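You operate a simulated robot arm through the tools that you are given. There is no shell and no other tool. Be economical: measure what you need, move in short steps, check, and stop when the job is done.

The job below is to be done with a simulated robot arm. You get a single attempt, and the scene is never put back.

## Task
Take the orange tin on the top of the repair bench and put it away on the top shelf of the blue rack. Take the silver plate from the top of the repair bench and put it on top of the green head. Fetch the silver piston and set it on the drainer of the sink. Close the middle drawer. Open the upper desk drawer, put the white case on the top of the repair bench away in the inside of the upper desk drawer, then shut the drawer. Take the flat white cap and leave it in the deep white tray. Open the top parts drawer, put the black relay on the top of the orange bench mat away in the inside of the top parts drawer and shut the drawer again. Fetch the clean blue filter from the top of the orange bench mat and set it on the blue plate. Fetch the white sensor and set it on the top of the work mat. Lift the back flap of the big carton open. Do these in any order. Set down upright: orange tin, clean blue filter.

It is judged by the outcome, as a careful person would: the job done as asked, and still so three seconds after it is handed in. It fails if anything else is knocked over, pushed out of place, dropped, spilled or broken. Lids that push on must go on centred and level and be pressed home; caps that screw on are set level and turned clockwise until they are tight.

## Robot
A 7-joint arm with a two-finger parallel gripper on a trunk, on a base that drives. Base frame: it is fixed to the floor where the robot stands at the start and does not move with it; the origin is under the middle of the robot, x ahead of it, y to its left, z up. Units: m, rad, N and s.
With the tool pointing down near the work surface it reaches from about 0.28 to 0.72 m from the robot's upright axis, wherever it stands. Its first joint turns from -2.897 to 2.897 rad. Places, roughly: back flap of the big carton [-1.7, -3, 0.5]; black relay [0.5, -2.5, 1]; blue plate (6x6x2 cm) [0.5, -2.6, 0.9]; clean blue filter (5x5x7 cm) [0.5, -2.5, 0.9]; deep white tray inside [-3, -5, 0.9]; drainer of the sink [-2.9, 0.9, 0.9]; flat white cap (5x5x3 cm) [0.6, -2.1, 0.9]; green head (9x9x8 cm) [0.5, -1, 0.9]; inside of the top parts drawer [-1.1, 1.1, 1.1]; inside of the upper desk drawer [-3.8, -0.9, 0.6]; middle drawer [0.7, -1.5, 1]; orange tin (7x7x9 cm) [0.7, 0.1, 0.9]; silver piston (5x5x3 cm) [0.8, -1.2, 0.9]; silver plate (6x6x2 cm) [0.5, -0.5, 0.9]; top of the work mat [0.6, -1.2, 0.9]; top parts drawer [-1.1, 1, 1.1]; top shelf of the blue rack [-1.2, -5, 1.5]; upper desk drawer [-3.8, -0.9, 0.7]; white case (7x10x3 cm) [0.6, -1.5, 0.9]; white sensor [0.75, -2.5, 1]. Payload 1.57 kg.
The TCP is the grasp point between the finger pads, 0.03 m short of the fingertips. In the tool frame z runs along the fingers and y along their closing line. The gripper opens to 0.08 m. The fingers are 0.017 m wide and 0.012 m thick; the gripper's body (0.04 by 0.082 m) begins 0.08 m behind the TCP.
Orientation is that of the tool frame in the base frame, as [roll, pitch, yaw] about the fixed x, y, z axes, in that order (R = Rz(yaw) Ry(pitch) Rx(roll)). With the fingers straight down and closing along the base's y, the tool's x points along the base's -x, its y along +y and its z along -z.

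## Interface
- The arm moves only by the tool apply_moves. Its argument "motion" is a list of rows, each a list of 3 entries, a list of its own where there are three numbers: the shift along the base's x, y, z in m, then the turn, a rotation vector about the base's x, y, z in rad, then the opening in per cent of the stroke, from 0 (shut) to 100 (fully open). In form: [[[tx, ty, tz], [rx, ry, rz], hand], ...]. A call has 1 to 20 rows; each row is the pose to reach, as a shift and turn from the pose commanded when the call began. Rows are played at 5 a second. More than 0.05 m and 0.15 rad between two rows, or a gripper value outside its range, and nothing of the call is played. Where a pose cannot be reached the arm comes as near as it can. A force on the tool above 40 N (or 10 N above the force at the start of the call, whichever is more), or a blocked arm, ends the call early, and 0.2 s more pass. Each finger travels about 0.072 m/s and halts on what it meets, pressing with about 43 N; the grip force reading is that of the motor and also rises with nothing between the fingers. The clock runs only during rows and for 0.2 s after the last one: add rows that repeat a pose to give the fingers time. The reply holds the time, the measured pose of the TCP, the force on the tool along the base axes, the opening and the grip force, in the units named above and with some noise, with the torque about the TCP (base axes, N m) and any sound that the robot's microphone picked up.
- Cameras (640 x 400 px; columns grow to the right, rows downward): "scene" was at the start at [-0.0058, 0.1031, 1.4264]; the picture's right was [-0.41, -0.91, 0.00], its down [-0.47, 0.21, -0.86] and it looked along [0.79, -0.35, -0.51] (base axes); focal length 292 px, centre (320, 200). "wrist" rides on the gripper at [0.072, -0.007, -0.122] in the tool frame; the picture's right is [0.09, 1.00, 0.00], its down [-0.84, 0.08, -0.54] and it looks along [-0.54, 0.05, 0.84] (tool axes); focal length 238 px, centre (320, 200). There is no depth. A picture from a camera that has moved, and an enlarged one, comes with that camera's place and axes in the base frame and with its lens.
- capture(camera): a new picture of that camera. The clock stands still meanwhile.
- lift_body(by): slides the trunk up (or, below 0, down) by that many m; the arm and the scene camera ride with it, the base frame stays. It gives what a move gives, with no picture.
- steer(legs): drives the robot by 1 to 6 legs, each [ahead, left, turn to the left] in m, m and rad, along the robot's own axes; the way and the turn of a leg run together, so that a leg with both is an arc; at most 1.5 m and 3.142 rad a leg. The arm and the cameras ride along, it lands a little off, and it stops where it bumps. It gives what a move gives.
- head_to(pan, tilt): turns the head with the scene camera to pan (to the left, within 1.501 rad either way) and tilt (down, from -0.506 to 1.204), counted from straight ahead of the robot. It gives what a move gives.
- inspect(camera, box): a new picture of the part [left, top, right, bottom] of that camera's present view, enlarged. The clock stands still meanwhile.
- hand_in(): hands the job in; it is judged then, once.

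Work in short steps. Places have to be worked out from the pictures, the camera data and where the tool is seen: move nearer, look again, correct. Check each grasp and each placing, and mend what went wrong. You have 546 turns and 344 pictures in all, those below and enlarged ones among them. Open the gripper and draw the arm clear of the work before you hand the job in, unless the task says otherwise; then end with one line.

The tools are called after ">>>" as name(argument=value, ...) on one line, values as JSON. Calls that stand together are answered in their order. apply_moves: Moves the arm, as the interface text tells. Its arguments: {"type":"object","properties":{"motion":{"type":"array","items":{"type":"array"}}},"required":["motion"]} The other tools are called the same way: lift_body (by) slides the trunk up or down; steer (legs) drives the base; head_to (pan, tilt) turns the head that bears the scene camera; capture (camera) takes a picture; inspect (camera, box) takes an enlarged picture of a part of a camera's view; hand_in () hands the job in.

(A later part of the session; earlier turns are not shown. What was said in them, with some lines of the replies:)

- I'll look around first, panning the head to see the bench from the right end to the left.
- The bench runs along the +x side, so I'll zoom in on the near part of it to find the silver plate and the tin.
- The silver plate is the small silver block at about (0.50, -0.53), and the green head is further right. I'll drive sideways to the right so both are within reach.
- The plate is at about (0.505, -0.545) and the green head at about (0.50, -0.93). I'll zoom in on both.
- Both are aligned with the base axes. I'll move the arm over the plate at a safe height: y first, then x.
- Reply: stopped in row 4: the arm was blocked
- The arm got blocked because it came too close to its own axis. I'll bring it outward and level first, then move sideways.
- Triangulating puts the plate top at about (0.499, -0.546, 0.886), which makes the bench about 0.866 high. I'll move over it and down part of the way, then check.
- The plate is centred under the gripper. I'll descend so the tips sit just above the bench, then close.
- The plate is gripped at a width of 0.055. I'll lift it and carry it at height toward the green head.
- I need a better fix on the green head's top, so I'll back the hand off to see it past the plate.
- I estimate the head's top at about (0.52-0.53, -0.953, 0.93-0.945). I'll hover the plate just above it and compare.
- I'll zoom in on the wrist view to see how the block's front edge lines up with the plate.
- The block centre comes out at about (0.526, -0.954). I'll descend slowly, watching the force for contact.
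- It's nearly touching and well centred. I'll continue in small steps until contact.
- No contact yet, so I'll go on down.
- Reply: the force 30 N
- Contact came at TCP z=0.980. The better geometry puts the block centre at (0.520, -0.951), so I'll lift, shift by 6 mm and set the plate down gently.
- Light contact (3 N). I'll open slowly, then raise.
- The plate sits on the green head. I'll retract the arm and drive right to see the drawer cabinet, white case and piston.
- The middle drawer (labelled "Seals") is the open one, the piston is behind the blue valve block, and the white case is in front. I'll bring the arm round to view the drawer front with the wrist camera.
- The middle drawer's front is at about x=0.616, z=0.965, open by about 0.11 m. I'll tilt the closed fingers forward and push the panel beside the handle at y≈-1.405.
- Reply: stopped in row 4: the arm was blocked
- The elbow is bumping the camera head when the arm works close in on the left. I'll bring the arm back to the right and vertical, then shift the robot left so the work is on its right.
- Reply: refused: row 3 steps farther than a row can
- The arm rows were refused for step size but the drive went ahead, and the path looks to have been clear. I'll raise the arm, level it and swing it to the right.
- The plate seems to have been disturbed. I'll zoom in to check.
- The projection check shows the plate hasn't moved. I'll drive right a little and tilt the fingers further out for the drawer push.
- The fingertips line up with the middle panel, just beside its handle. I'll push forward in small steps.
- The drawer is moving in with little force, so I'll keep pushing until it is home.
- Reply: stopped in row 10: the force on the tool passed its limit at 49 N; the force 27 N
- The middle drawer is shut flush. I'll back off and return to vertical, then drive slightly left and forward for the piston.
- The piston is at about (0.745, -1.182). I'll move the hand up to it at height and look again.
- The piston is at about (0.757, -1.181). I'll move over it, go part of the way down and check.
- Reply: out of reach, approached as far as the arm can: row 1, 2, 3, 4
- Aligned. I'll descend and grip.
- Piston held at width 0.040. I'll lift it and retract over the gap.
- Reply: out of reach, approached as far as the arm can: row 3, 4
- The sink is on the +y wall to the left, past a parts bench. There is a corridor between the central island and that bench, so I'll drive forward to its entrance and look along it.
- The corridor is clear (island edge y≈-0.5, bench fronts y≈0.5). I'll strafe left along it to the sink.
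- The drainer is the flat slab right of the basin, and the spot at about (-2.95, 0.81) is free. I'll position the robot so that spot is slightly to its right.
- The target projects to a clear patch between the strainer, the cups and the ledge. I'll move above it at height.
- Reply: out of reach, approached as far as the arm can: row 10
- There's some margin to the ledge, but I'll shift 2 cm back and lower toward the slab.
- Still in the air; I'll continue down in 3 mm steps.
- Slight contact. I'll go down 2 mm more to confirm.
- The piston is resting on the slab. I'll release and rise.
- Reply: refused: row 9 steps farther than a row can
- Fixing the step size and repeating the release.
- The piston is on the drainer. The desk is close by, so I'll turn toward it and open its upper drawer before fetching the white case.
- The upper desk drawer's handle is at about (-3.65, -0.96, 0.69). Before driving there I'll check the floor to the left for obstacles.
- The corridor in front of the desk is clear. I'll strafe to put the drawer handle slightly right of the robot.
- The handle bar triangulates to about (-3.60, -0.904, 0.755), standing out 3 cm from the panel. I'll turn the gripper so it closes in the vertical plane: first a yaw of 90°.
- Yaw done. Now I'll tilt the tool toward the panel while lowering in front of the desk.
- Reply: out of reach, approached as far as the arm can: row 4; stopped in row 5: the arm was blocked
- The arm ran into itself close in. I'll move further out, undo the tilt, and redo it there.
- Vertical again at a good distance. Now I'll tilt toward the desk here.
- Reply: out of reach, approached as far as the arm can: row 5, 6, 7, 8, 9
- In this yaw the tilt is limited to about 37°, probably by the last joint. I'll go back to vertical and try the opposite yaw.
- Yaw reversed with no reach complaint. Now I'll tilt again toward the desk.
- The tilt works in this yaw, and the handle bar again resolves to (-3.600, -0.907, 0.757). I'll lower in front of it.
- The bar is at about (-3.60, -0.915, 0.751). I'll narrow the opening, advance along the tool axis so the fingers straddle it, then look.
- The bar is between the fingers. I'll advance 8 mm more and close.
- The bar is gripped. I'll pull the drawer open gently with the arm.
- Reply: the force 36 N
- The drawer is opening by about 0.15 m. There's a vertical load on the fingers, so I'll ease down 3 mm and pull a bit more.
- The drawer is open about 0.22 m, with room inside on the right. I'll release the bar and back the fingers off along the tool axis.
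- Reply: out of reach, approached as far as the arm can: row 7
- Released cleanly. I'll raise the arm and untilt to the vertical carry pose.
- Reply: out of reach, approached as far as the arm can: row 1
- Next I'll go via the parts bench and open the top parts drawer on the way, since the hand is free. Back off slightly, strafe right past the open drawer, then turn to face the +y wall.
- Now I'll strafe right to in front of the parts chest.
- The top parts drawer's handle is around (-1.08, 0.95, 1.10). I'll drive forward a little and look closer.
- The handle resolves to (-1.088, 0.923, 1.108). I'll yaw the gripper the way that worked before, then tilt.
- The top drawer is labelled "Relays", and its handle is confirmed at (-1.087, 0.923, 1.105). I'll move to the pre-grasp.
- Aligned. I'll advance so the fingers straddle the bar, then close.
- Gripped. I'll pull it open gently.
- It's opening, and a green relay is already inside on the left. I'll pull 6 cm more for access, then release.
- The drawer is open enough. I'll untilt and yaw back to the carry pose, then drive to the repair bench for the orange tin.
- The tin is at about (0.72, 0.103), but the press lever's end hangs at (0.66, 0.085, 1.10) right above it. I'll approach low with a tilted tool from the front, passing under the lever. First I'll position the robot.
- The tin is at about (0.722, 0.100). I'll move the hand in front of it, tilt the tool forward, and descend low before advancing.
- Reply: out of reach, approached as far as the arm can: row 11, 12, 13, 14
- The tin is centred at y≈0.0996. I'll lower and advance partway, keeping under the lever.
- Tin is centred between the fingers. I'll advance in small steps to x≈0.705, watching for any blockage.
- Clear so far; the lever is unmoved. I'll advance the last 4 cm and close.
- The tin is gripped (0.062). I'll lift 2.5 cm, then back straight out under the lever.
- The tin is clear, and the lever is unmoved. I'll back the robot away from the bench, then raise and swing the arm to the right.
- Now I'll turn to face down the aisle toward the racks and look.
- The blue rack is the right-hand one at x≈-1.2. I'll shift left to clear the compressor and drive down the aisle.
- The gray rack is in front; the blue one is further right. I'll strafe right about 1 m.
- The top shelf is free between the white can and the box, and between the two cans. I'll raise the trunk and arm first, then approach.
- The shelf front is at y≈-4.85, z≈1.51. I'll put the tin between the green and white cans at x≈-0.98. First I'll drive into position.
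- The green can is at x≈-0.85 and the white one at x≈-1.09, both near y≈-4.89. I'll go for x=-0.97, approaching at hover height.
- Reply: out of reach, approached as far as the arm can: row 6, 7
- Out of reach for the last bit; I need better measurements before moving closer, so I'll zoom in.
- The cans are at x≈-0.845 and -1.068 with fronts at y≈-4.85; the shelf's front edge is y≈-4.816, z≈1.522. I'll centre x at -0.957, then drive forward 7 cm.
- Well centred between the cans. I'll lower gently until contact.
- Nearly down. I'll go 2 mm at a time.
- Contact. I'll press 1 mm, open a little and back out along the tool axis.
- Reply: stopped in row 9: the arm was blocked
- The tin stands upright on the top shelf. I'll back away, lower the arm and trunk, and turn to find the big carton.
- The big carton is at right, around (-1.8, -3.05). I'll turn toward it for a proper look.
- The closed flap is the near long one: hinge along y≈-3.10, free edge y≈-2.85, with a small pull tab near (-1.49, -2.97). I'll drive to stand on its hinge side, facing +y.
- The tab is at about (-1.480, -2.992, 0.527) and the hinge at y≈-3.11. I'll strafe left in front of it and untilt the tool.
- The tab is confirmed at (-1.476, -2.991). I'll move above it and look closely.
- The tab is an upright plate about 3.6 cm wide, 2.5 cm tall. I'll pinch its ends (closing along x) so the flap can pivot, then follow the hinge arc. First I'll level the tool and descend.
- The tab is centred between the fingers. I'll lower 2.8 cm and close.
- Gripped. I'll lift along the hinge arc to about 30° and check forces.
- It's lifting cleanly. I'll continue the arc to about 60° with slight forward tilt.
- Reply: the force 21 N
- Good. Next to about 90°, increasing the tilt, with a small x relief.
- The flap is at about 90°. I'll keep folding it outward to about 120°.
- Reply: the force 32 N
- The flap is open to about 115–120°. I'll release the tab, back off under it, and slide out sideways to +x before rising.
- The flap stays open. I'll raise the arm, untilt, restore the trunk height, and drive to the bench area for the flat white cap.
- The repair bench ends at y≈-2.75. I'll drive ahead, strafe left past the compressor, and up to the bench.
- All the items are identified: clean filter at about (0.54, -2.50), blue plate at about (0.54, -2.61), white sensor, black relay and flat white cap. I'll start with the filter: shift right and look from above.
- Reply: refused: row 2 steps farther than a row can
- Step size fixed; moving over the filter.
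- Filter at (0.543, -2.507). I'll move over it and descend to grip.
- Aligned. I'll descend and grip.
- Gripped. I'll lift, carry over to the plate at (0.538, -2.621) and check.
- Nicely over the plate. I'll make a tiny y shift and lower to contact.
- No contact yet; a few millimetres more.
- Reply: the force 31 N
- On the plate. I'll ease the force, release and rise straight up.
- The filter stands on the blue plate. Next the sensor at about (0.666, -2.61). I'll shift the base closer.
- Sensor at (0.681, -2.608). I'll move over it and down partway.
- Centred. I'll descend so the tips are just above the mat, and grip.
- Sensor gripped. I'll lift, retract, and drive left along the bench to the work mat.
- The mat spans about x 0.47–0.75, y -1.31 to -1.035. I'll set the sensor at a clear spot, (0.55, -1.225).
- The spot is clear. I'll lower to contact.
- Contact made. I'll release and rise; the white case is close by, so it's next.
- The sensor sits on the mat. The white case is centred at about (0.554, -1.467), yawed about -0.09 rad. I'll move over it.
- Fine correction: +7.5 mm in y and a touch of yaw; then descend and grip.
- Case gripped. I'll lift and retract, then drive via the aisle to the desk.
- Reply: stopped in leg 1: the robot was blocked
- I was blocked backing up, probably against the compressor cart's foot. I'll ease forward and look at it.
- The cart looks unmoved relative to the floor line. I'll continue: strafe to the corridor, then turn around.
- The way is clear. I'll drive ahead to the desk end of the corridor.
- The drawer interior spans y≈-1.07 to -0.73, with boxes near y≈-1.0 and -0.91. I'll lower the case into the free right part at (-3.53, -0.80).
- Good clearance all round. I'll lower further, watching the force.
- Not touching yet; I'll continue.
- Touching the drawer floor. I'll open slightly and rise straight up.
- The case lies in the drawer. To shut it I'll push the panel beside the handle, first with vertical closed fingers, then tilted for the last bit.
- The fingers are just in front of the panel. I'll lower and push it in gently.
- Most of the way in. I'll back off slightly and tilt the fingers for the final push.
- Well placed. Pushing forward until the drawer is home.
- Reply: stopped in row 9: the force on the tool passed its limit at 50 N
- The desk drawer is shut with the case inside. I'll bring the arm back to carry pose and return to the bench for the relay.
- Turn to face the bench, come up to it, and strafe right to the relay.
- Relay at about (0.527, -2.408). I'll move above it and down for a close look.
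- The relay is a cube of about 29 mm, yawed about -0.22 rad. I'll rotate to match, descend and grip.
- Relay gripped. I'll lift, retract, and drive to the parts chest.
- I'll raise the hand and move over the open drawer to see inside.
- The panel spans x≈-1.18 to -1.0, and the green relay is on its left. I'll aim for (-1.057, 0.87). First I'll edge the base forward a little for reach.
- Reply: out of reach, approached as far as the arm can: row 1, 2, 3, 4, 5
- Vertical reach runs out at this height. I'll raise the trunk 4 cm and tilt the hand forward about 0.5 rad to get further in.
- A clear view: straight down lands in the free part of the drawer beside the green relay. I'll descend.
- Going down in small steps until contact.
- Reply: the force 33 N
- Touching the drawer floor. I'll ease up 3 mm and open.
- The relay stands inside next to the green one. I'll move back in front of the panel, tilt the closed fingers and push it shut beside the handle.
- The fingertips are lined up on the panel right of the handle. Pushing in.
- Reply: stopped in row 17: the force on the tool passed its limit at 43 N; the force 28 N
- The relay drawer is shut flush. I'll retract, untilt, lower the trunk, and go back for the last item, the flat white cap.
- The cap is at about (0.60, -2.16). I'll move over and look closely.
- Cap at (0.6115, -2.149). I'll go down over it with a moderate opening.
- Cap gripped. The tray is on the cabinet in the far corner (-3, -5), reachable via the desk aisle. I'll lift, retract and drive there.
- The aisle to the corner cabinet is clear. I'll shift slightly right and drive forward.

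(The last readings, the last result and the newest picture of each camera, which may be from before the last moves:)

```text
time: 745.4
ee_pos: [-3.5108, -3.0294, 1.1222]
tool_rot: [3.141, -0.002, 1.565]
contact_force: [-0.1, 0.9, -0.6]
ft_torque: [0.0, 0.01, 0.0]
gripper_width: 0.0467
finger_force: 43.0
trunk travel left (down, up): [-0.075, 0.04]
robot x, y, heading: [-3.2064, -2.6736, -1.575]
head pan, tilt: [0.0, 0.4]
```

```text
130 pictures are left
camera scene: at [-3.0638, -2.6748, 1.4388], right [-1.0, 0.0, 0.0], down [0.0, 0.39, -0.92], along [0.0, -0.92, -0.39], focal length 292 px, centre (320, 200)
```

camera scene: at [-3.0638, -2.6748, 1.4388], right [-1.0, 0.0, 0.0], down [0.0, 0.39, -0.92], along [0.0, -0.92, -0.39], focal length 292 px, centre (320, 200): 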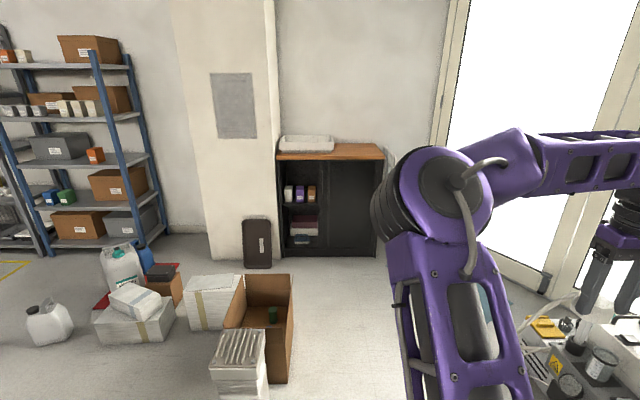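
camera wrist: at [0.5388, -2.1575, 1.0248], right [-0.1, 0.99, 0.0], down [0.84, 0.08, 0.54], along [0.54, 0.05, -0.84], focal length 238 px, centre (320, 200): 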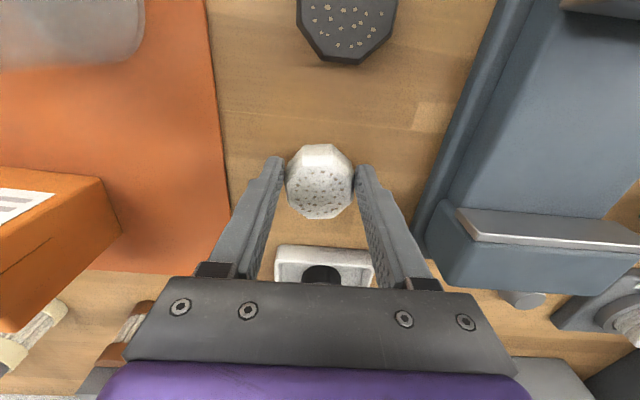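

The deep white tray is on the cabinet top, around (-2.96, -5.0, 0.87). I'll move closer, passing the carton.

>>> steer(legs=[[1.45, 0, 0.003]])

>>> head_to(pan=0.2, tilt=0.6)

>>> capture(camera="scene")

```text
time: 752.6
ee_pos: [-3.5188, -4.4808, 1.1234]
tool_rot: [-3.141, -0.001, 1.564]
contact_force: [-0.6, 0.1, -0.4]
ft_torque: [0.04, 0.01, -0.02]
gripper_width: 0.0468
finger_force: 42.8
trunk travel left (down, up): [-0.075, 0.04]
robot x, y, heading: [-3.2131, -4.1255, -1.581]
head pan, tilt: [0.0, 0.4]
```

```text
time: 753.3
ee_pos: [-3.5194, -4.4804, 1.1244]
tool_rot: [3.141, 0.001, 1.564]
contact_force: [-0.2, 0.5, -0.7]
ft_torque: [0.03, 0.02, -0.02]
gripper_width: 0.0469
finger_force: 42.8
trunk travel left (down, up): [-0.075, 0.04]
robot x, y, heading: [-3.2158, -4.123, -1.577]
head pan, tilt: [0.201, 0.6]
```

```text
129 pictures are left
camera scene: at [-3.0539, -4.1208, 1.4206], right [-0.98, -0.19, 0.0], down [-0.11, 0.55, -0.83], along [0.16, -0.81, -0.56], focal length 292 px, centre (320, 200)
```

scene: 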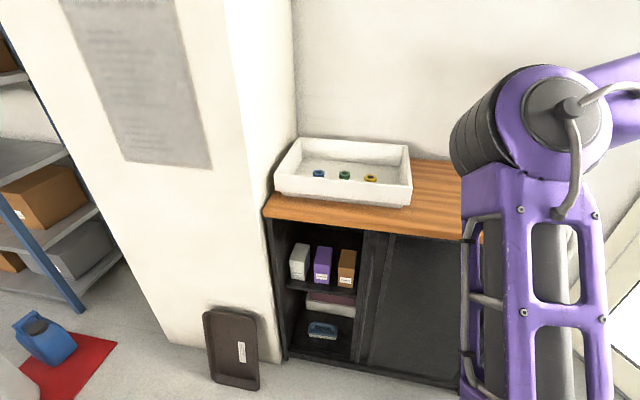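

The tray holds three small caps in its middle row; the front row is free. I'll drive in and place the cap at about (-3.09, -4.99).

>>> steer(legs=[[0.27, 0.06, 0.004]])

>>> apply_moves(motion=[[[0.03, -0.03, 0], [0, 0, 0], 35], [[0.07, -0.055, 0], [0, 0, 0], 35], [[0.11, -0.08, 0], [0, 0, 0], 35], [[0.15, -0.1, 0], [0, 0, 0], 35], [[0.19, -0.12, 0], [0, 0, 0], 35], [[0.23, -0.14, 0], [0, 0, 0], 35], [[0.27, -0.15, 0], [0, 0, 0], 35], [[0.3, -0.15, 0], [0, 0, 0], 35], [[0.3, -0.15, 0], [0, 0, 0], 35]])

>>> capture(camera="wrist")

>>> capture(camera="scene")

```text
time: 755.4
ee_pos: [-3.4302, -4.773, 1.1237]
tool_rot: [3.141, 0.001, 1.642]
contact_force: [-0.4, 0.4, -1.4]
ft_torque: [-0.02, -0.02, 0.0]
gripper_width: 0.0471
finger_force: 43.0
trunk travel left (down, up): [-0.075, 0.04]
robot x, y, heading: [-3.1541, -4.3925, -1.497]
head pan, tilt: [0.201, 0.6]
stopped in leg 1: the robot was blocked; the commanded pose is now the measured one
```

```text
time: 757.4
ee_pos: [-3.1311, -4.9233, 1.1239]
tool_rot: [3.14, -0.001, 1.643]
contact_force: [-0.8, -0.4, -1.4]
ft_torque: [0.04, 0.02, -0.01]
gripper_width: 0.047
finger_force: 42.7
trunk travel left (down, up): [-0.075, 0.04]
robot x, y, heading: [-3.1555, -4.3928, -1.501]
head pan, tilt: [0.201, 0.6]
```

```text
128 pictures are left
camera wrist: at [-3.1431, -4.8526, 1.2436], right [0.99, 0.16, 0.0], down [0.14, -0.83, 0.54], along [0.09, -0.53, -0.84], focal length 238 px, centre (320, 200)
```

wrist: 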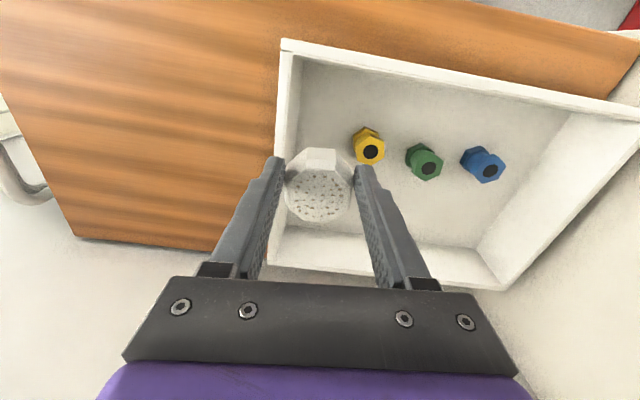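

```text
127 pictures are left
camera scene: at [-2.9953, -4.3784, 1.4206], right [-0.96, -0.27, 0.0], down [-0.15, 0.54, -0.83], along [0.22, -0.79, -0.56], focal length 292 px, centre (320, 200)
```

scene: 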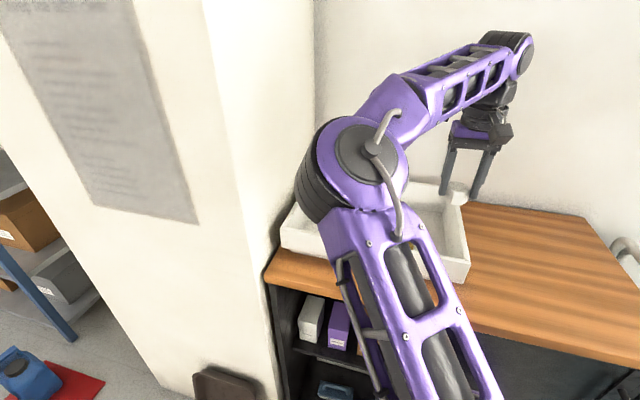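

From the wrist view the tray spans y≈-4.855 to -5.17 with the small caps at y≈-4.97. I'll set the cap behind them at (-3.06, -5.07).

>>> apply_moves(motion=[[[0.02, -0.04, 0], [0, 0, 0], 35], [[0.04, -0.08, 0], [0, 0, 0], 35], [[0.06, -0.12, 0], [0, 0, 0], 35], [[0.071, -0.147, -0.01], [0, 0, 0], 35], [[0.071, -0.147, -0.05], [0, 0, 0], 35], [[0.071, -0.147, -0.08], [0, 0, 0], 35], [[0.071, -0.147, -0.08], [0, 0, 0], 35]])

>>> capture(camera="wrist")

```text
time: 759.0
ee_pos: [-3.06, -5.0694, 1.0431]
tool_rot: [-3.141, 0.0, 1.641]
contact_force: [-0.7, 0.8, -0.7]
ft_torque: [0.03, 0.03, 0.01]
gripper_width: 0.0468
finger_force: 43.2
out of reach, approached as far as the arm can: row 4
trunk travel left (down, up): [-0.075, 0.04]
robot x, y, heading: [-3.1587, -4.3945, -1.498]
head pan, tilt: [0.201, 0.6]
```

```text
126 pictures are left
camera wrist: at [-3.0726, -4.9996, 1.1626], right [0.99, 0.16, 0.0], down [0.14, -0.83, 0.54], along [0.09, -0.53, -0.84], focal length 238 px, centre (320, 200)
```

wrist: 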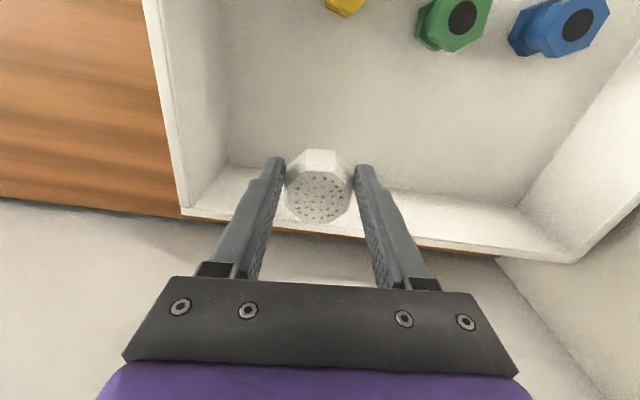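

The spot is clear. I'll lower to the tray floor.

>>> apply_moves(motion=[[[0, 0.004, -0.04], [0, 0, 0], 35], [[0, 0.004, -0.08], [0, 0, 0], 35], [[0, 0.004, -0.1], [0, 0, 0], 35], [[0, 0.004, -0.11], [0, 0, 0], 35], [[0, 0.004, -0.118], [0, 0, 0], 35], [[0, 0.004, -0.118], [0, 0, 0], 35]])

>>> inspect(camera="wrist", box=[220, 80, 420, 240])

```text
time: 760.0
ee_pos: [-3.0607, -5.0681, 0.9456]
tool_rot: [-3.14, 0.017, 1.642]
contact_force: [-0.2, 0.7, 17.3]
ft_torque: [0.13, 0.01, 0.0]
gripper_width: 0.0469
finger_force: 43.3
trunk travel left (down, up): [-0.075, 0.04]
robot x, y, heading: [-3.1539, -4.3942, -1.502]
head pan, tilt: [0.201, 0.6]
stopped in row 5: the force on the tool passed its limit at 42 N (the readings are from after the stop); the commanded pose is now the measured one
```

```text
2.50 times, centred on (320, 160) of wrist
camera zoom: at [-3.0731, -4.9944, 1.0648], right [0.99, 0.17, 0.0], down [0.14, -0.82, 0.56], along [0.09, -0.55, -0.83], focal length 596 px, centre (320, 300)
```

zoom: 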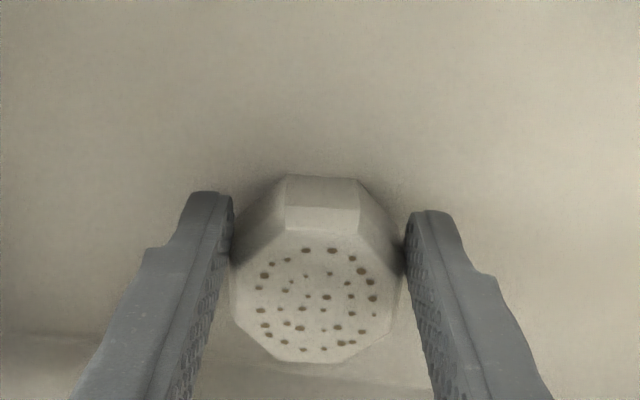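

Contact with the tray floor. I'll release and rise.

>>> apply_moves(motion=[[[0, 0, 0.001], [0, 0, 0], 55], [[0, 0, 0.001], [0, 0, 0], 75], [[0, 0, 0.001], [0, 0, 0], 80], [[0, 0, 0.001], [0, 0, 0], 80], [[0, 0, 0.03], [0, 0, 0], 80], [[0, 0, 0.07], [0, 0, 0], 80], [[0, 0, 0.11], [0, 0, 0], 80], [[0, 0, 0.15], [0, 0, 0], 80], [[-0.03, 0.03, 0.17], [0, 0, 0], 80], [[-0.06, 0.06, 0.18], [0, 0, 0], 80], [[-0.09, 0.09, 0.18], [0, 0, 0], 80]])

>>> capture(camera="wrist")

>>> head_to(pan=0.5, tilt=0.9)

>>> capture(camera="scene")

```text
time: 762.4
ee_pos: [-3.1511, -4.9765, 1.1217]
tool_rot: [-3.141, 0.01, 1.645]
contact_force: [-0.7, -0.6, 1.0]
ft_torque: [-0.01, -0.01, 0.0]
gripper_width: 0.0639
finger_force: 0.1
trunk travel left (down, up): [-0.075, 0.04]
robot x, y, heading: [-3.1521, -4.3904, -1.494]
head pan, tilt: [0.201, 0.6]
```

```text
124 pictures are left
camera wrist: at [-3.1638, -4.9043, 1.2408], right [0.99, 0.17, 0.0], down [0.14, -0.82, 0.55], along [0.09, -0.54, -0.83], focal length 238 px, centre (320, 200)
```

wrist: 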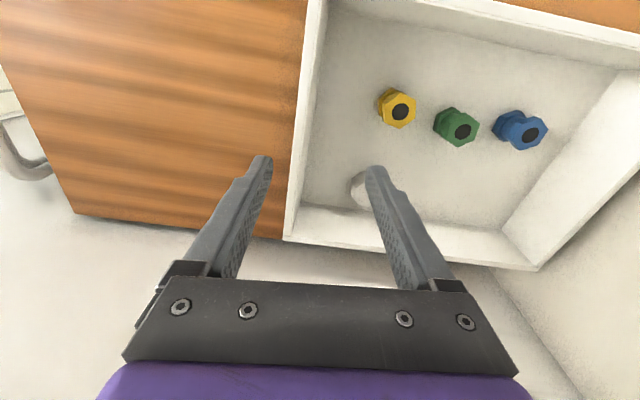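

```text
time: 763.2
ee_pos: [-3.151, -4.9773, 1.1218]
tool_rot: [-3.141, 0.01, 1.644]
contact_force: [0.1, 0.9, -0.8]
ft_torque: [-0.03, 0.01, 0.02]
gripper_width: 0.0639
finger_force: 0.1
trunk travel left (down, up): [-0.075, 0.04]
robot x, y, heading: [-3.1512, -4.3938, -1.498]
head pan, tilt: [0.499, 0.901]
```

```text
123 pictures are left
camera scene: at [-2.9784, -4.3567, 1.3959], right [-0.84, -0.54, 0.0], down [-0.42, 0.66, -0.62], along [0.34, -0.52, -0.78], focal length 292 px, centre (320, 200)
```

scene: 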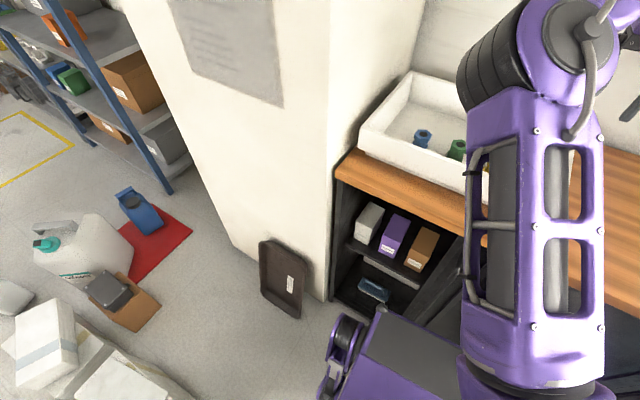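

The cap is in the tray and nothing around was disturbed. I'll retract the arm, back out of the corner, and take a last look at the carton flap.

>>> apply_moves(motion=[[[-0.03, 0.03, 0.0], [0, 0, 0], 60], [[-0.06, 0.06, 0.0], [0, 0, 0], 60], [[-0.1, 0.09, 0.0], [0, 0, 0], 60], [[-0.14, 0.12, 0.0], [0, 0, 0], 60], [[-0.18, 0.15, 0.0], [0, 0, 0], 60], [[-0.22, 0.18, 0.0], [0, 0, 0], 60], [[-0.25, 0.2, 0.0], [0, 0, 0], 60]])

>>> steer(legs=[[-0.08, 0, -0.075], [0, -0.06, 0], [-1.4, 0, 0], [0, 0, 0.8]])

>>> head_to(pan=0.7, tilt=0.4)

>>> capture(camera="scene")

```text
time: 764.8
ee_pos: [-3.4017, -4.7784, 1.122]
tool_rot: [-3.141, 0.011, 1.646]
contact_force: [0.2, -0.1, 0.4]
ft_torque: [0.03, 0.0, 0.0]
gripper_width: 0.0479
finger_force: 0.0
trunk travel left (down, up): [-0.075, 0.04]
robot x, y, heading: [-3.1528, -4.394, -1.496]
head pan, tilt: [0.499, 0.901]
```

```text
time: 766.1
ee_pos: [-3.4529, -4.6765, 1.122]
tool_rot: [-3.14, 0.011, 1.567]
contact_force: [0.1, 0.3, 0.1]
ft_torque: [0.02, -0.03, -0.02]
gripper_width: 0.048
finger_force: 0.0
trunk travel left (down, up): [-0.075, 0.04]
robot x, y, heading: [-3.1769, -4.3129, -1.576]
head pan, tilt: [0.499, 0.901]
stopped in leg 2: the robot was blocked; the commanded pose is now the measured one
```

```text
time: 767.0
ee_pos: [-3.454, -4.6763, 1.1223]
tool_rot: [-3.141, 0.012, 1.57]
contact_force: [0.4, -0.3, -0.3]
ft_torque: [0.01, -0.01, 0.01]
gripper_width: 0.048
finger_force: 0.1
trunk travel left (down, up): [-0.075, 0.04]
robot x, y, heading: [-3.1774, -4.3094, -1.572]
head pan, tilt: [0.7, 0.4]
```

```text
122 pictures are left
camera scene: at [-2.9771, -4.2918, 1.4387], right [-0.77, -0.64, 0.0], down [-0.25, 0.3, -0.92], along [0.59, -0.71, -0.39], focal length 292 px, centre (320, 200)
```

scene: 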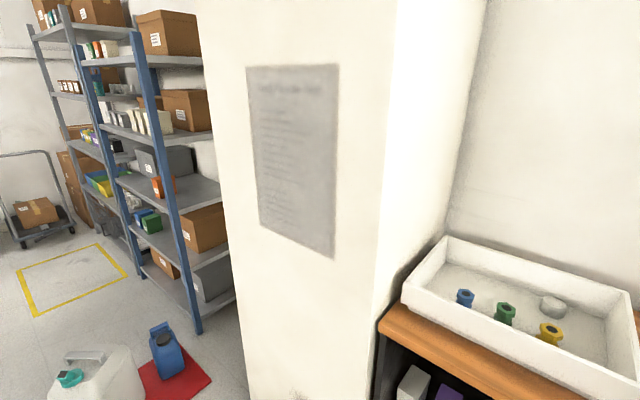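

Blocked on the right; I'll look at what is there.

>>> head_to(pan=-1.3, tilt=0.9)

>>> capture(camera="scene")

>>> capture(camera="wrist")

>>> head_to(pan=1.45, tilt=0.9)

>>> capture(camera="scene")

```text
time: 768.9
ee_pos: [-3.4533, -4.6761, 1.1216]
tool_rot: [-3.14, 0.009, 1.571]
contact_force: [0.1, -0.9, 0.7]
ft_torque: [0.0, 0.01, 0.0]
gripper_width: 0.048
finger_force: 0.0
trunk travel left (down, up): [-0.075, 0.04]
robot x, y, heading: [-3.1738, -4.3112, -1.57]
head pan, tilt: [-1.3, 0.901]
```

```text
121 pictures are left
camera scene: at [-3.1094, -4.2408, 1.3958], right [-0.27, 0.96, 0.0], down [0.76, 0.21, -0.62], along [-0.6, -0.17, -0.78], focal length 292 px, centre (320, 200)
```

scene: 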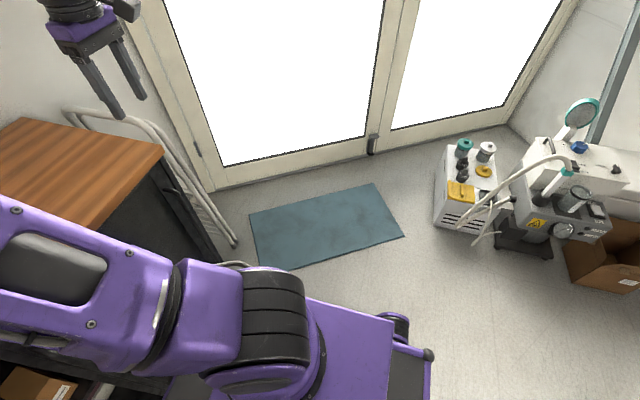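

```text
120 pictures are left
camera wrist: at [-3.4607, -4.6036, 1.2412], right [1.0, 0.09, 0.0], down [0.08, -0.83, 0.55], along [0.05, -0.55, -0.83], focal length 238 px, centre (320, 200)
```

wrist: 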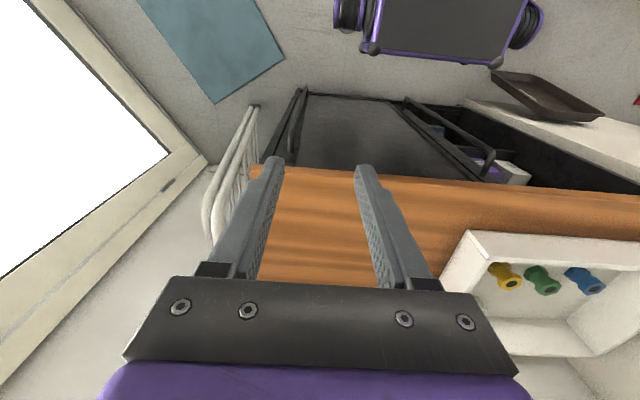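

```text
time: 771.4
ee_pos: [-3.454, -4.6764, 1.1208]
tool_rot: [-3.141, 0.01, 1.57]
contact_force: [-0.7, -0.6, -0.1]
ft_torque: [0.04, 0.01, 0.0]
gripper_width: 0.0481
finger_force: 0.0
trunk travel left (down, up): [-0.075, 0.04]
robot x, y, heading: [-3.1773, -4.3135, -1.569]
head pan, tilt: [1.45, 0.901]
```

```text
119 pictures are left
camera scene: at [-2.9617, -4.2301, 1.3958], right [-0.12, -0.99, 0.0], down [-0.78, 0.1, -0.62], along [0.62, -0.08, -0.78], focal length 292 px, centre (320, 200)
```

scene: 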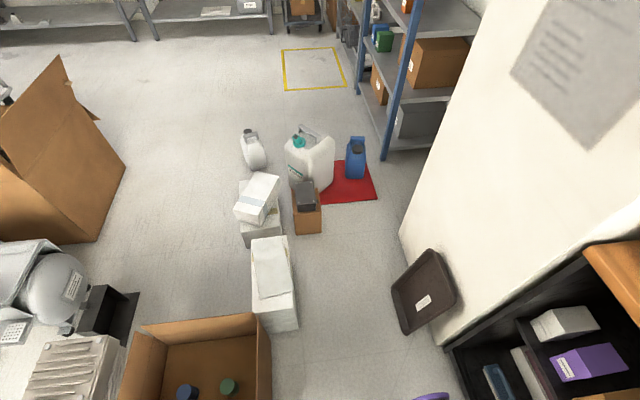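

A pipe rail by the cabinet is on the right. I'll back straight first, then shift right and reverse up the aisle.

>>> steer(legs=[[-0.18, 0, 0], [0, -0.05, 0], [-1.2, 0, 0]])

>>> head_to(pan=1.45, tilt=0.6)

>>> capture(camera="scene")

```text
time: 779.3
ee_pos: [-3.4994, -3.296, 1.1223]
tool_rot: [-3.14, 0.009, 1.569]
contact_force: [-0.4, -0.9, -0.3]
ft_torque: [0.01, 0.0, 0.0]
gripper_width: 0.0481
finger_force: 0.1
trunk travel left (down, up): [-0.075, 0.04]
robot x, y, heading: [-3.2262, -2.9327, -1.571]
head pan, tilt: [1.45, 0.901]
```

```text
time: 780.1
ee_pos: [-3.4995, -3.2967, 1.1221]
tool_rot: [-3.141, 0.012, 1.569]
contact_force: [-0.6, -0.6, -0.8]
ft_torque: [-0.04, 0.0, -0.01]
gripper_width: 0.0478
finger_force: 0.0
trunk travel left (down, up): [-0.075, 0.04]
robot x, y, heading: [-3.2251, -2.93, -1.575]
head pan, tilt: [1.45, 0.6]
```

```text
118 pictures are left
camera scene: at [-2.9955, -2.8516, 1.4205], right [-0.12, -0.99, 0.0], down [-0.56, 0.07, -0.82], along [0.82, -0.1, -0.57], focal length 292 px, centre (320, 200)
```

scene: 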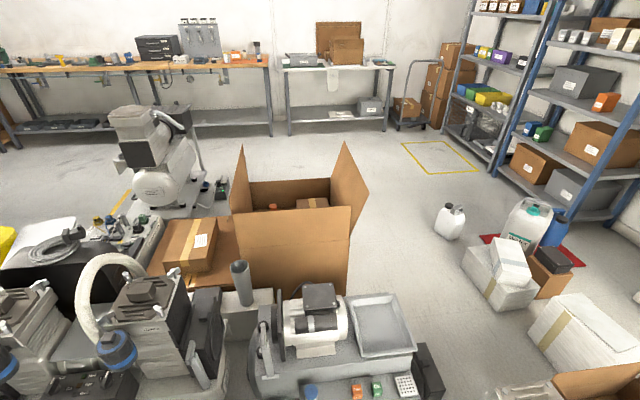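

The carton's back flap stands open, leaning outward, and all the other jobs checked out in earlier views. The gripper is empty and the arm is clear, so I'm handing in.

>>> hand_in()

```text
The job is handed in.
```

All ten jobs are done and handed in, each seen in place by camera. On the way the base made light contact with the compressor cart, the corner cabinet and the rail beside it; none of them looked moved.
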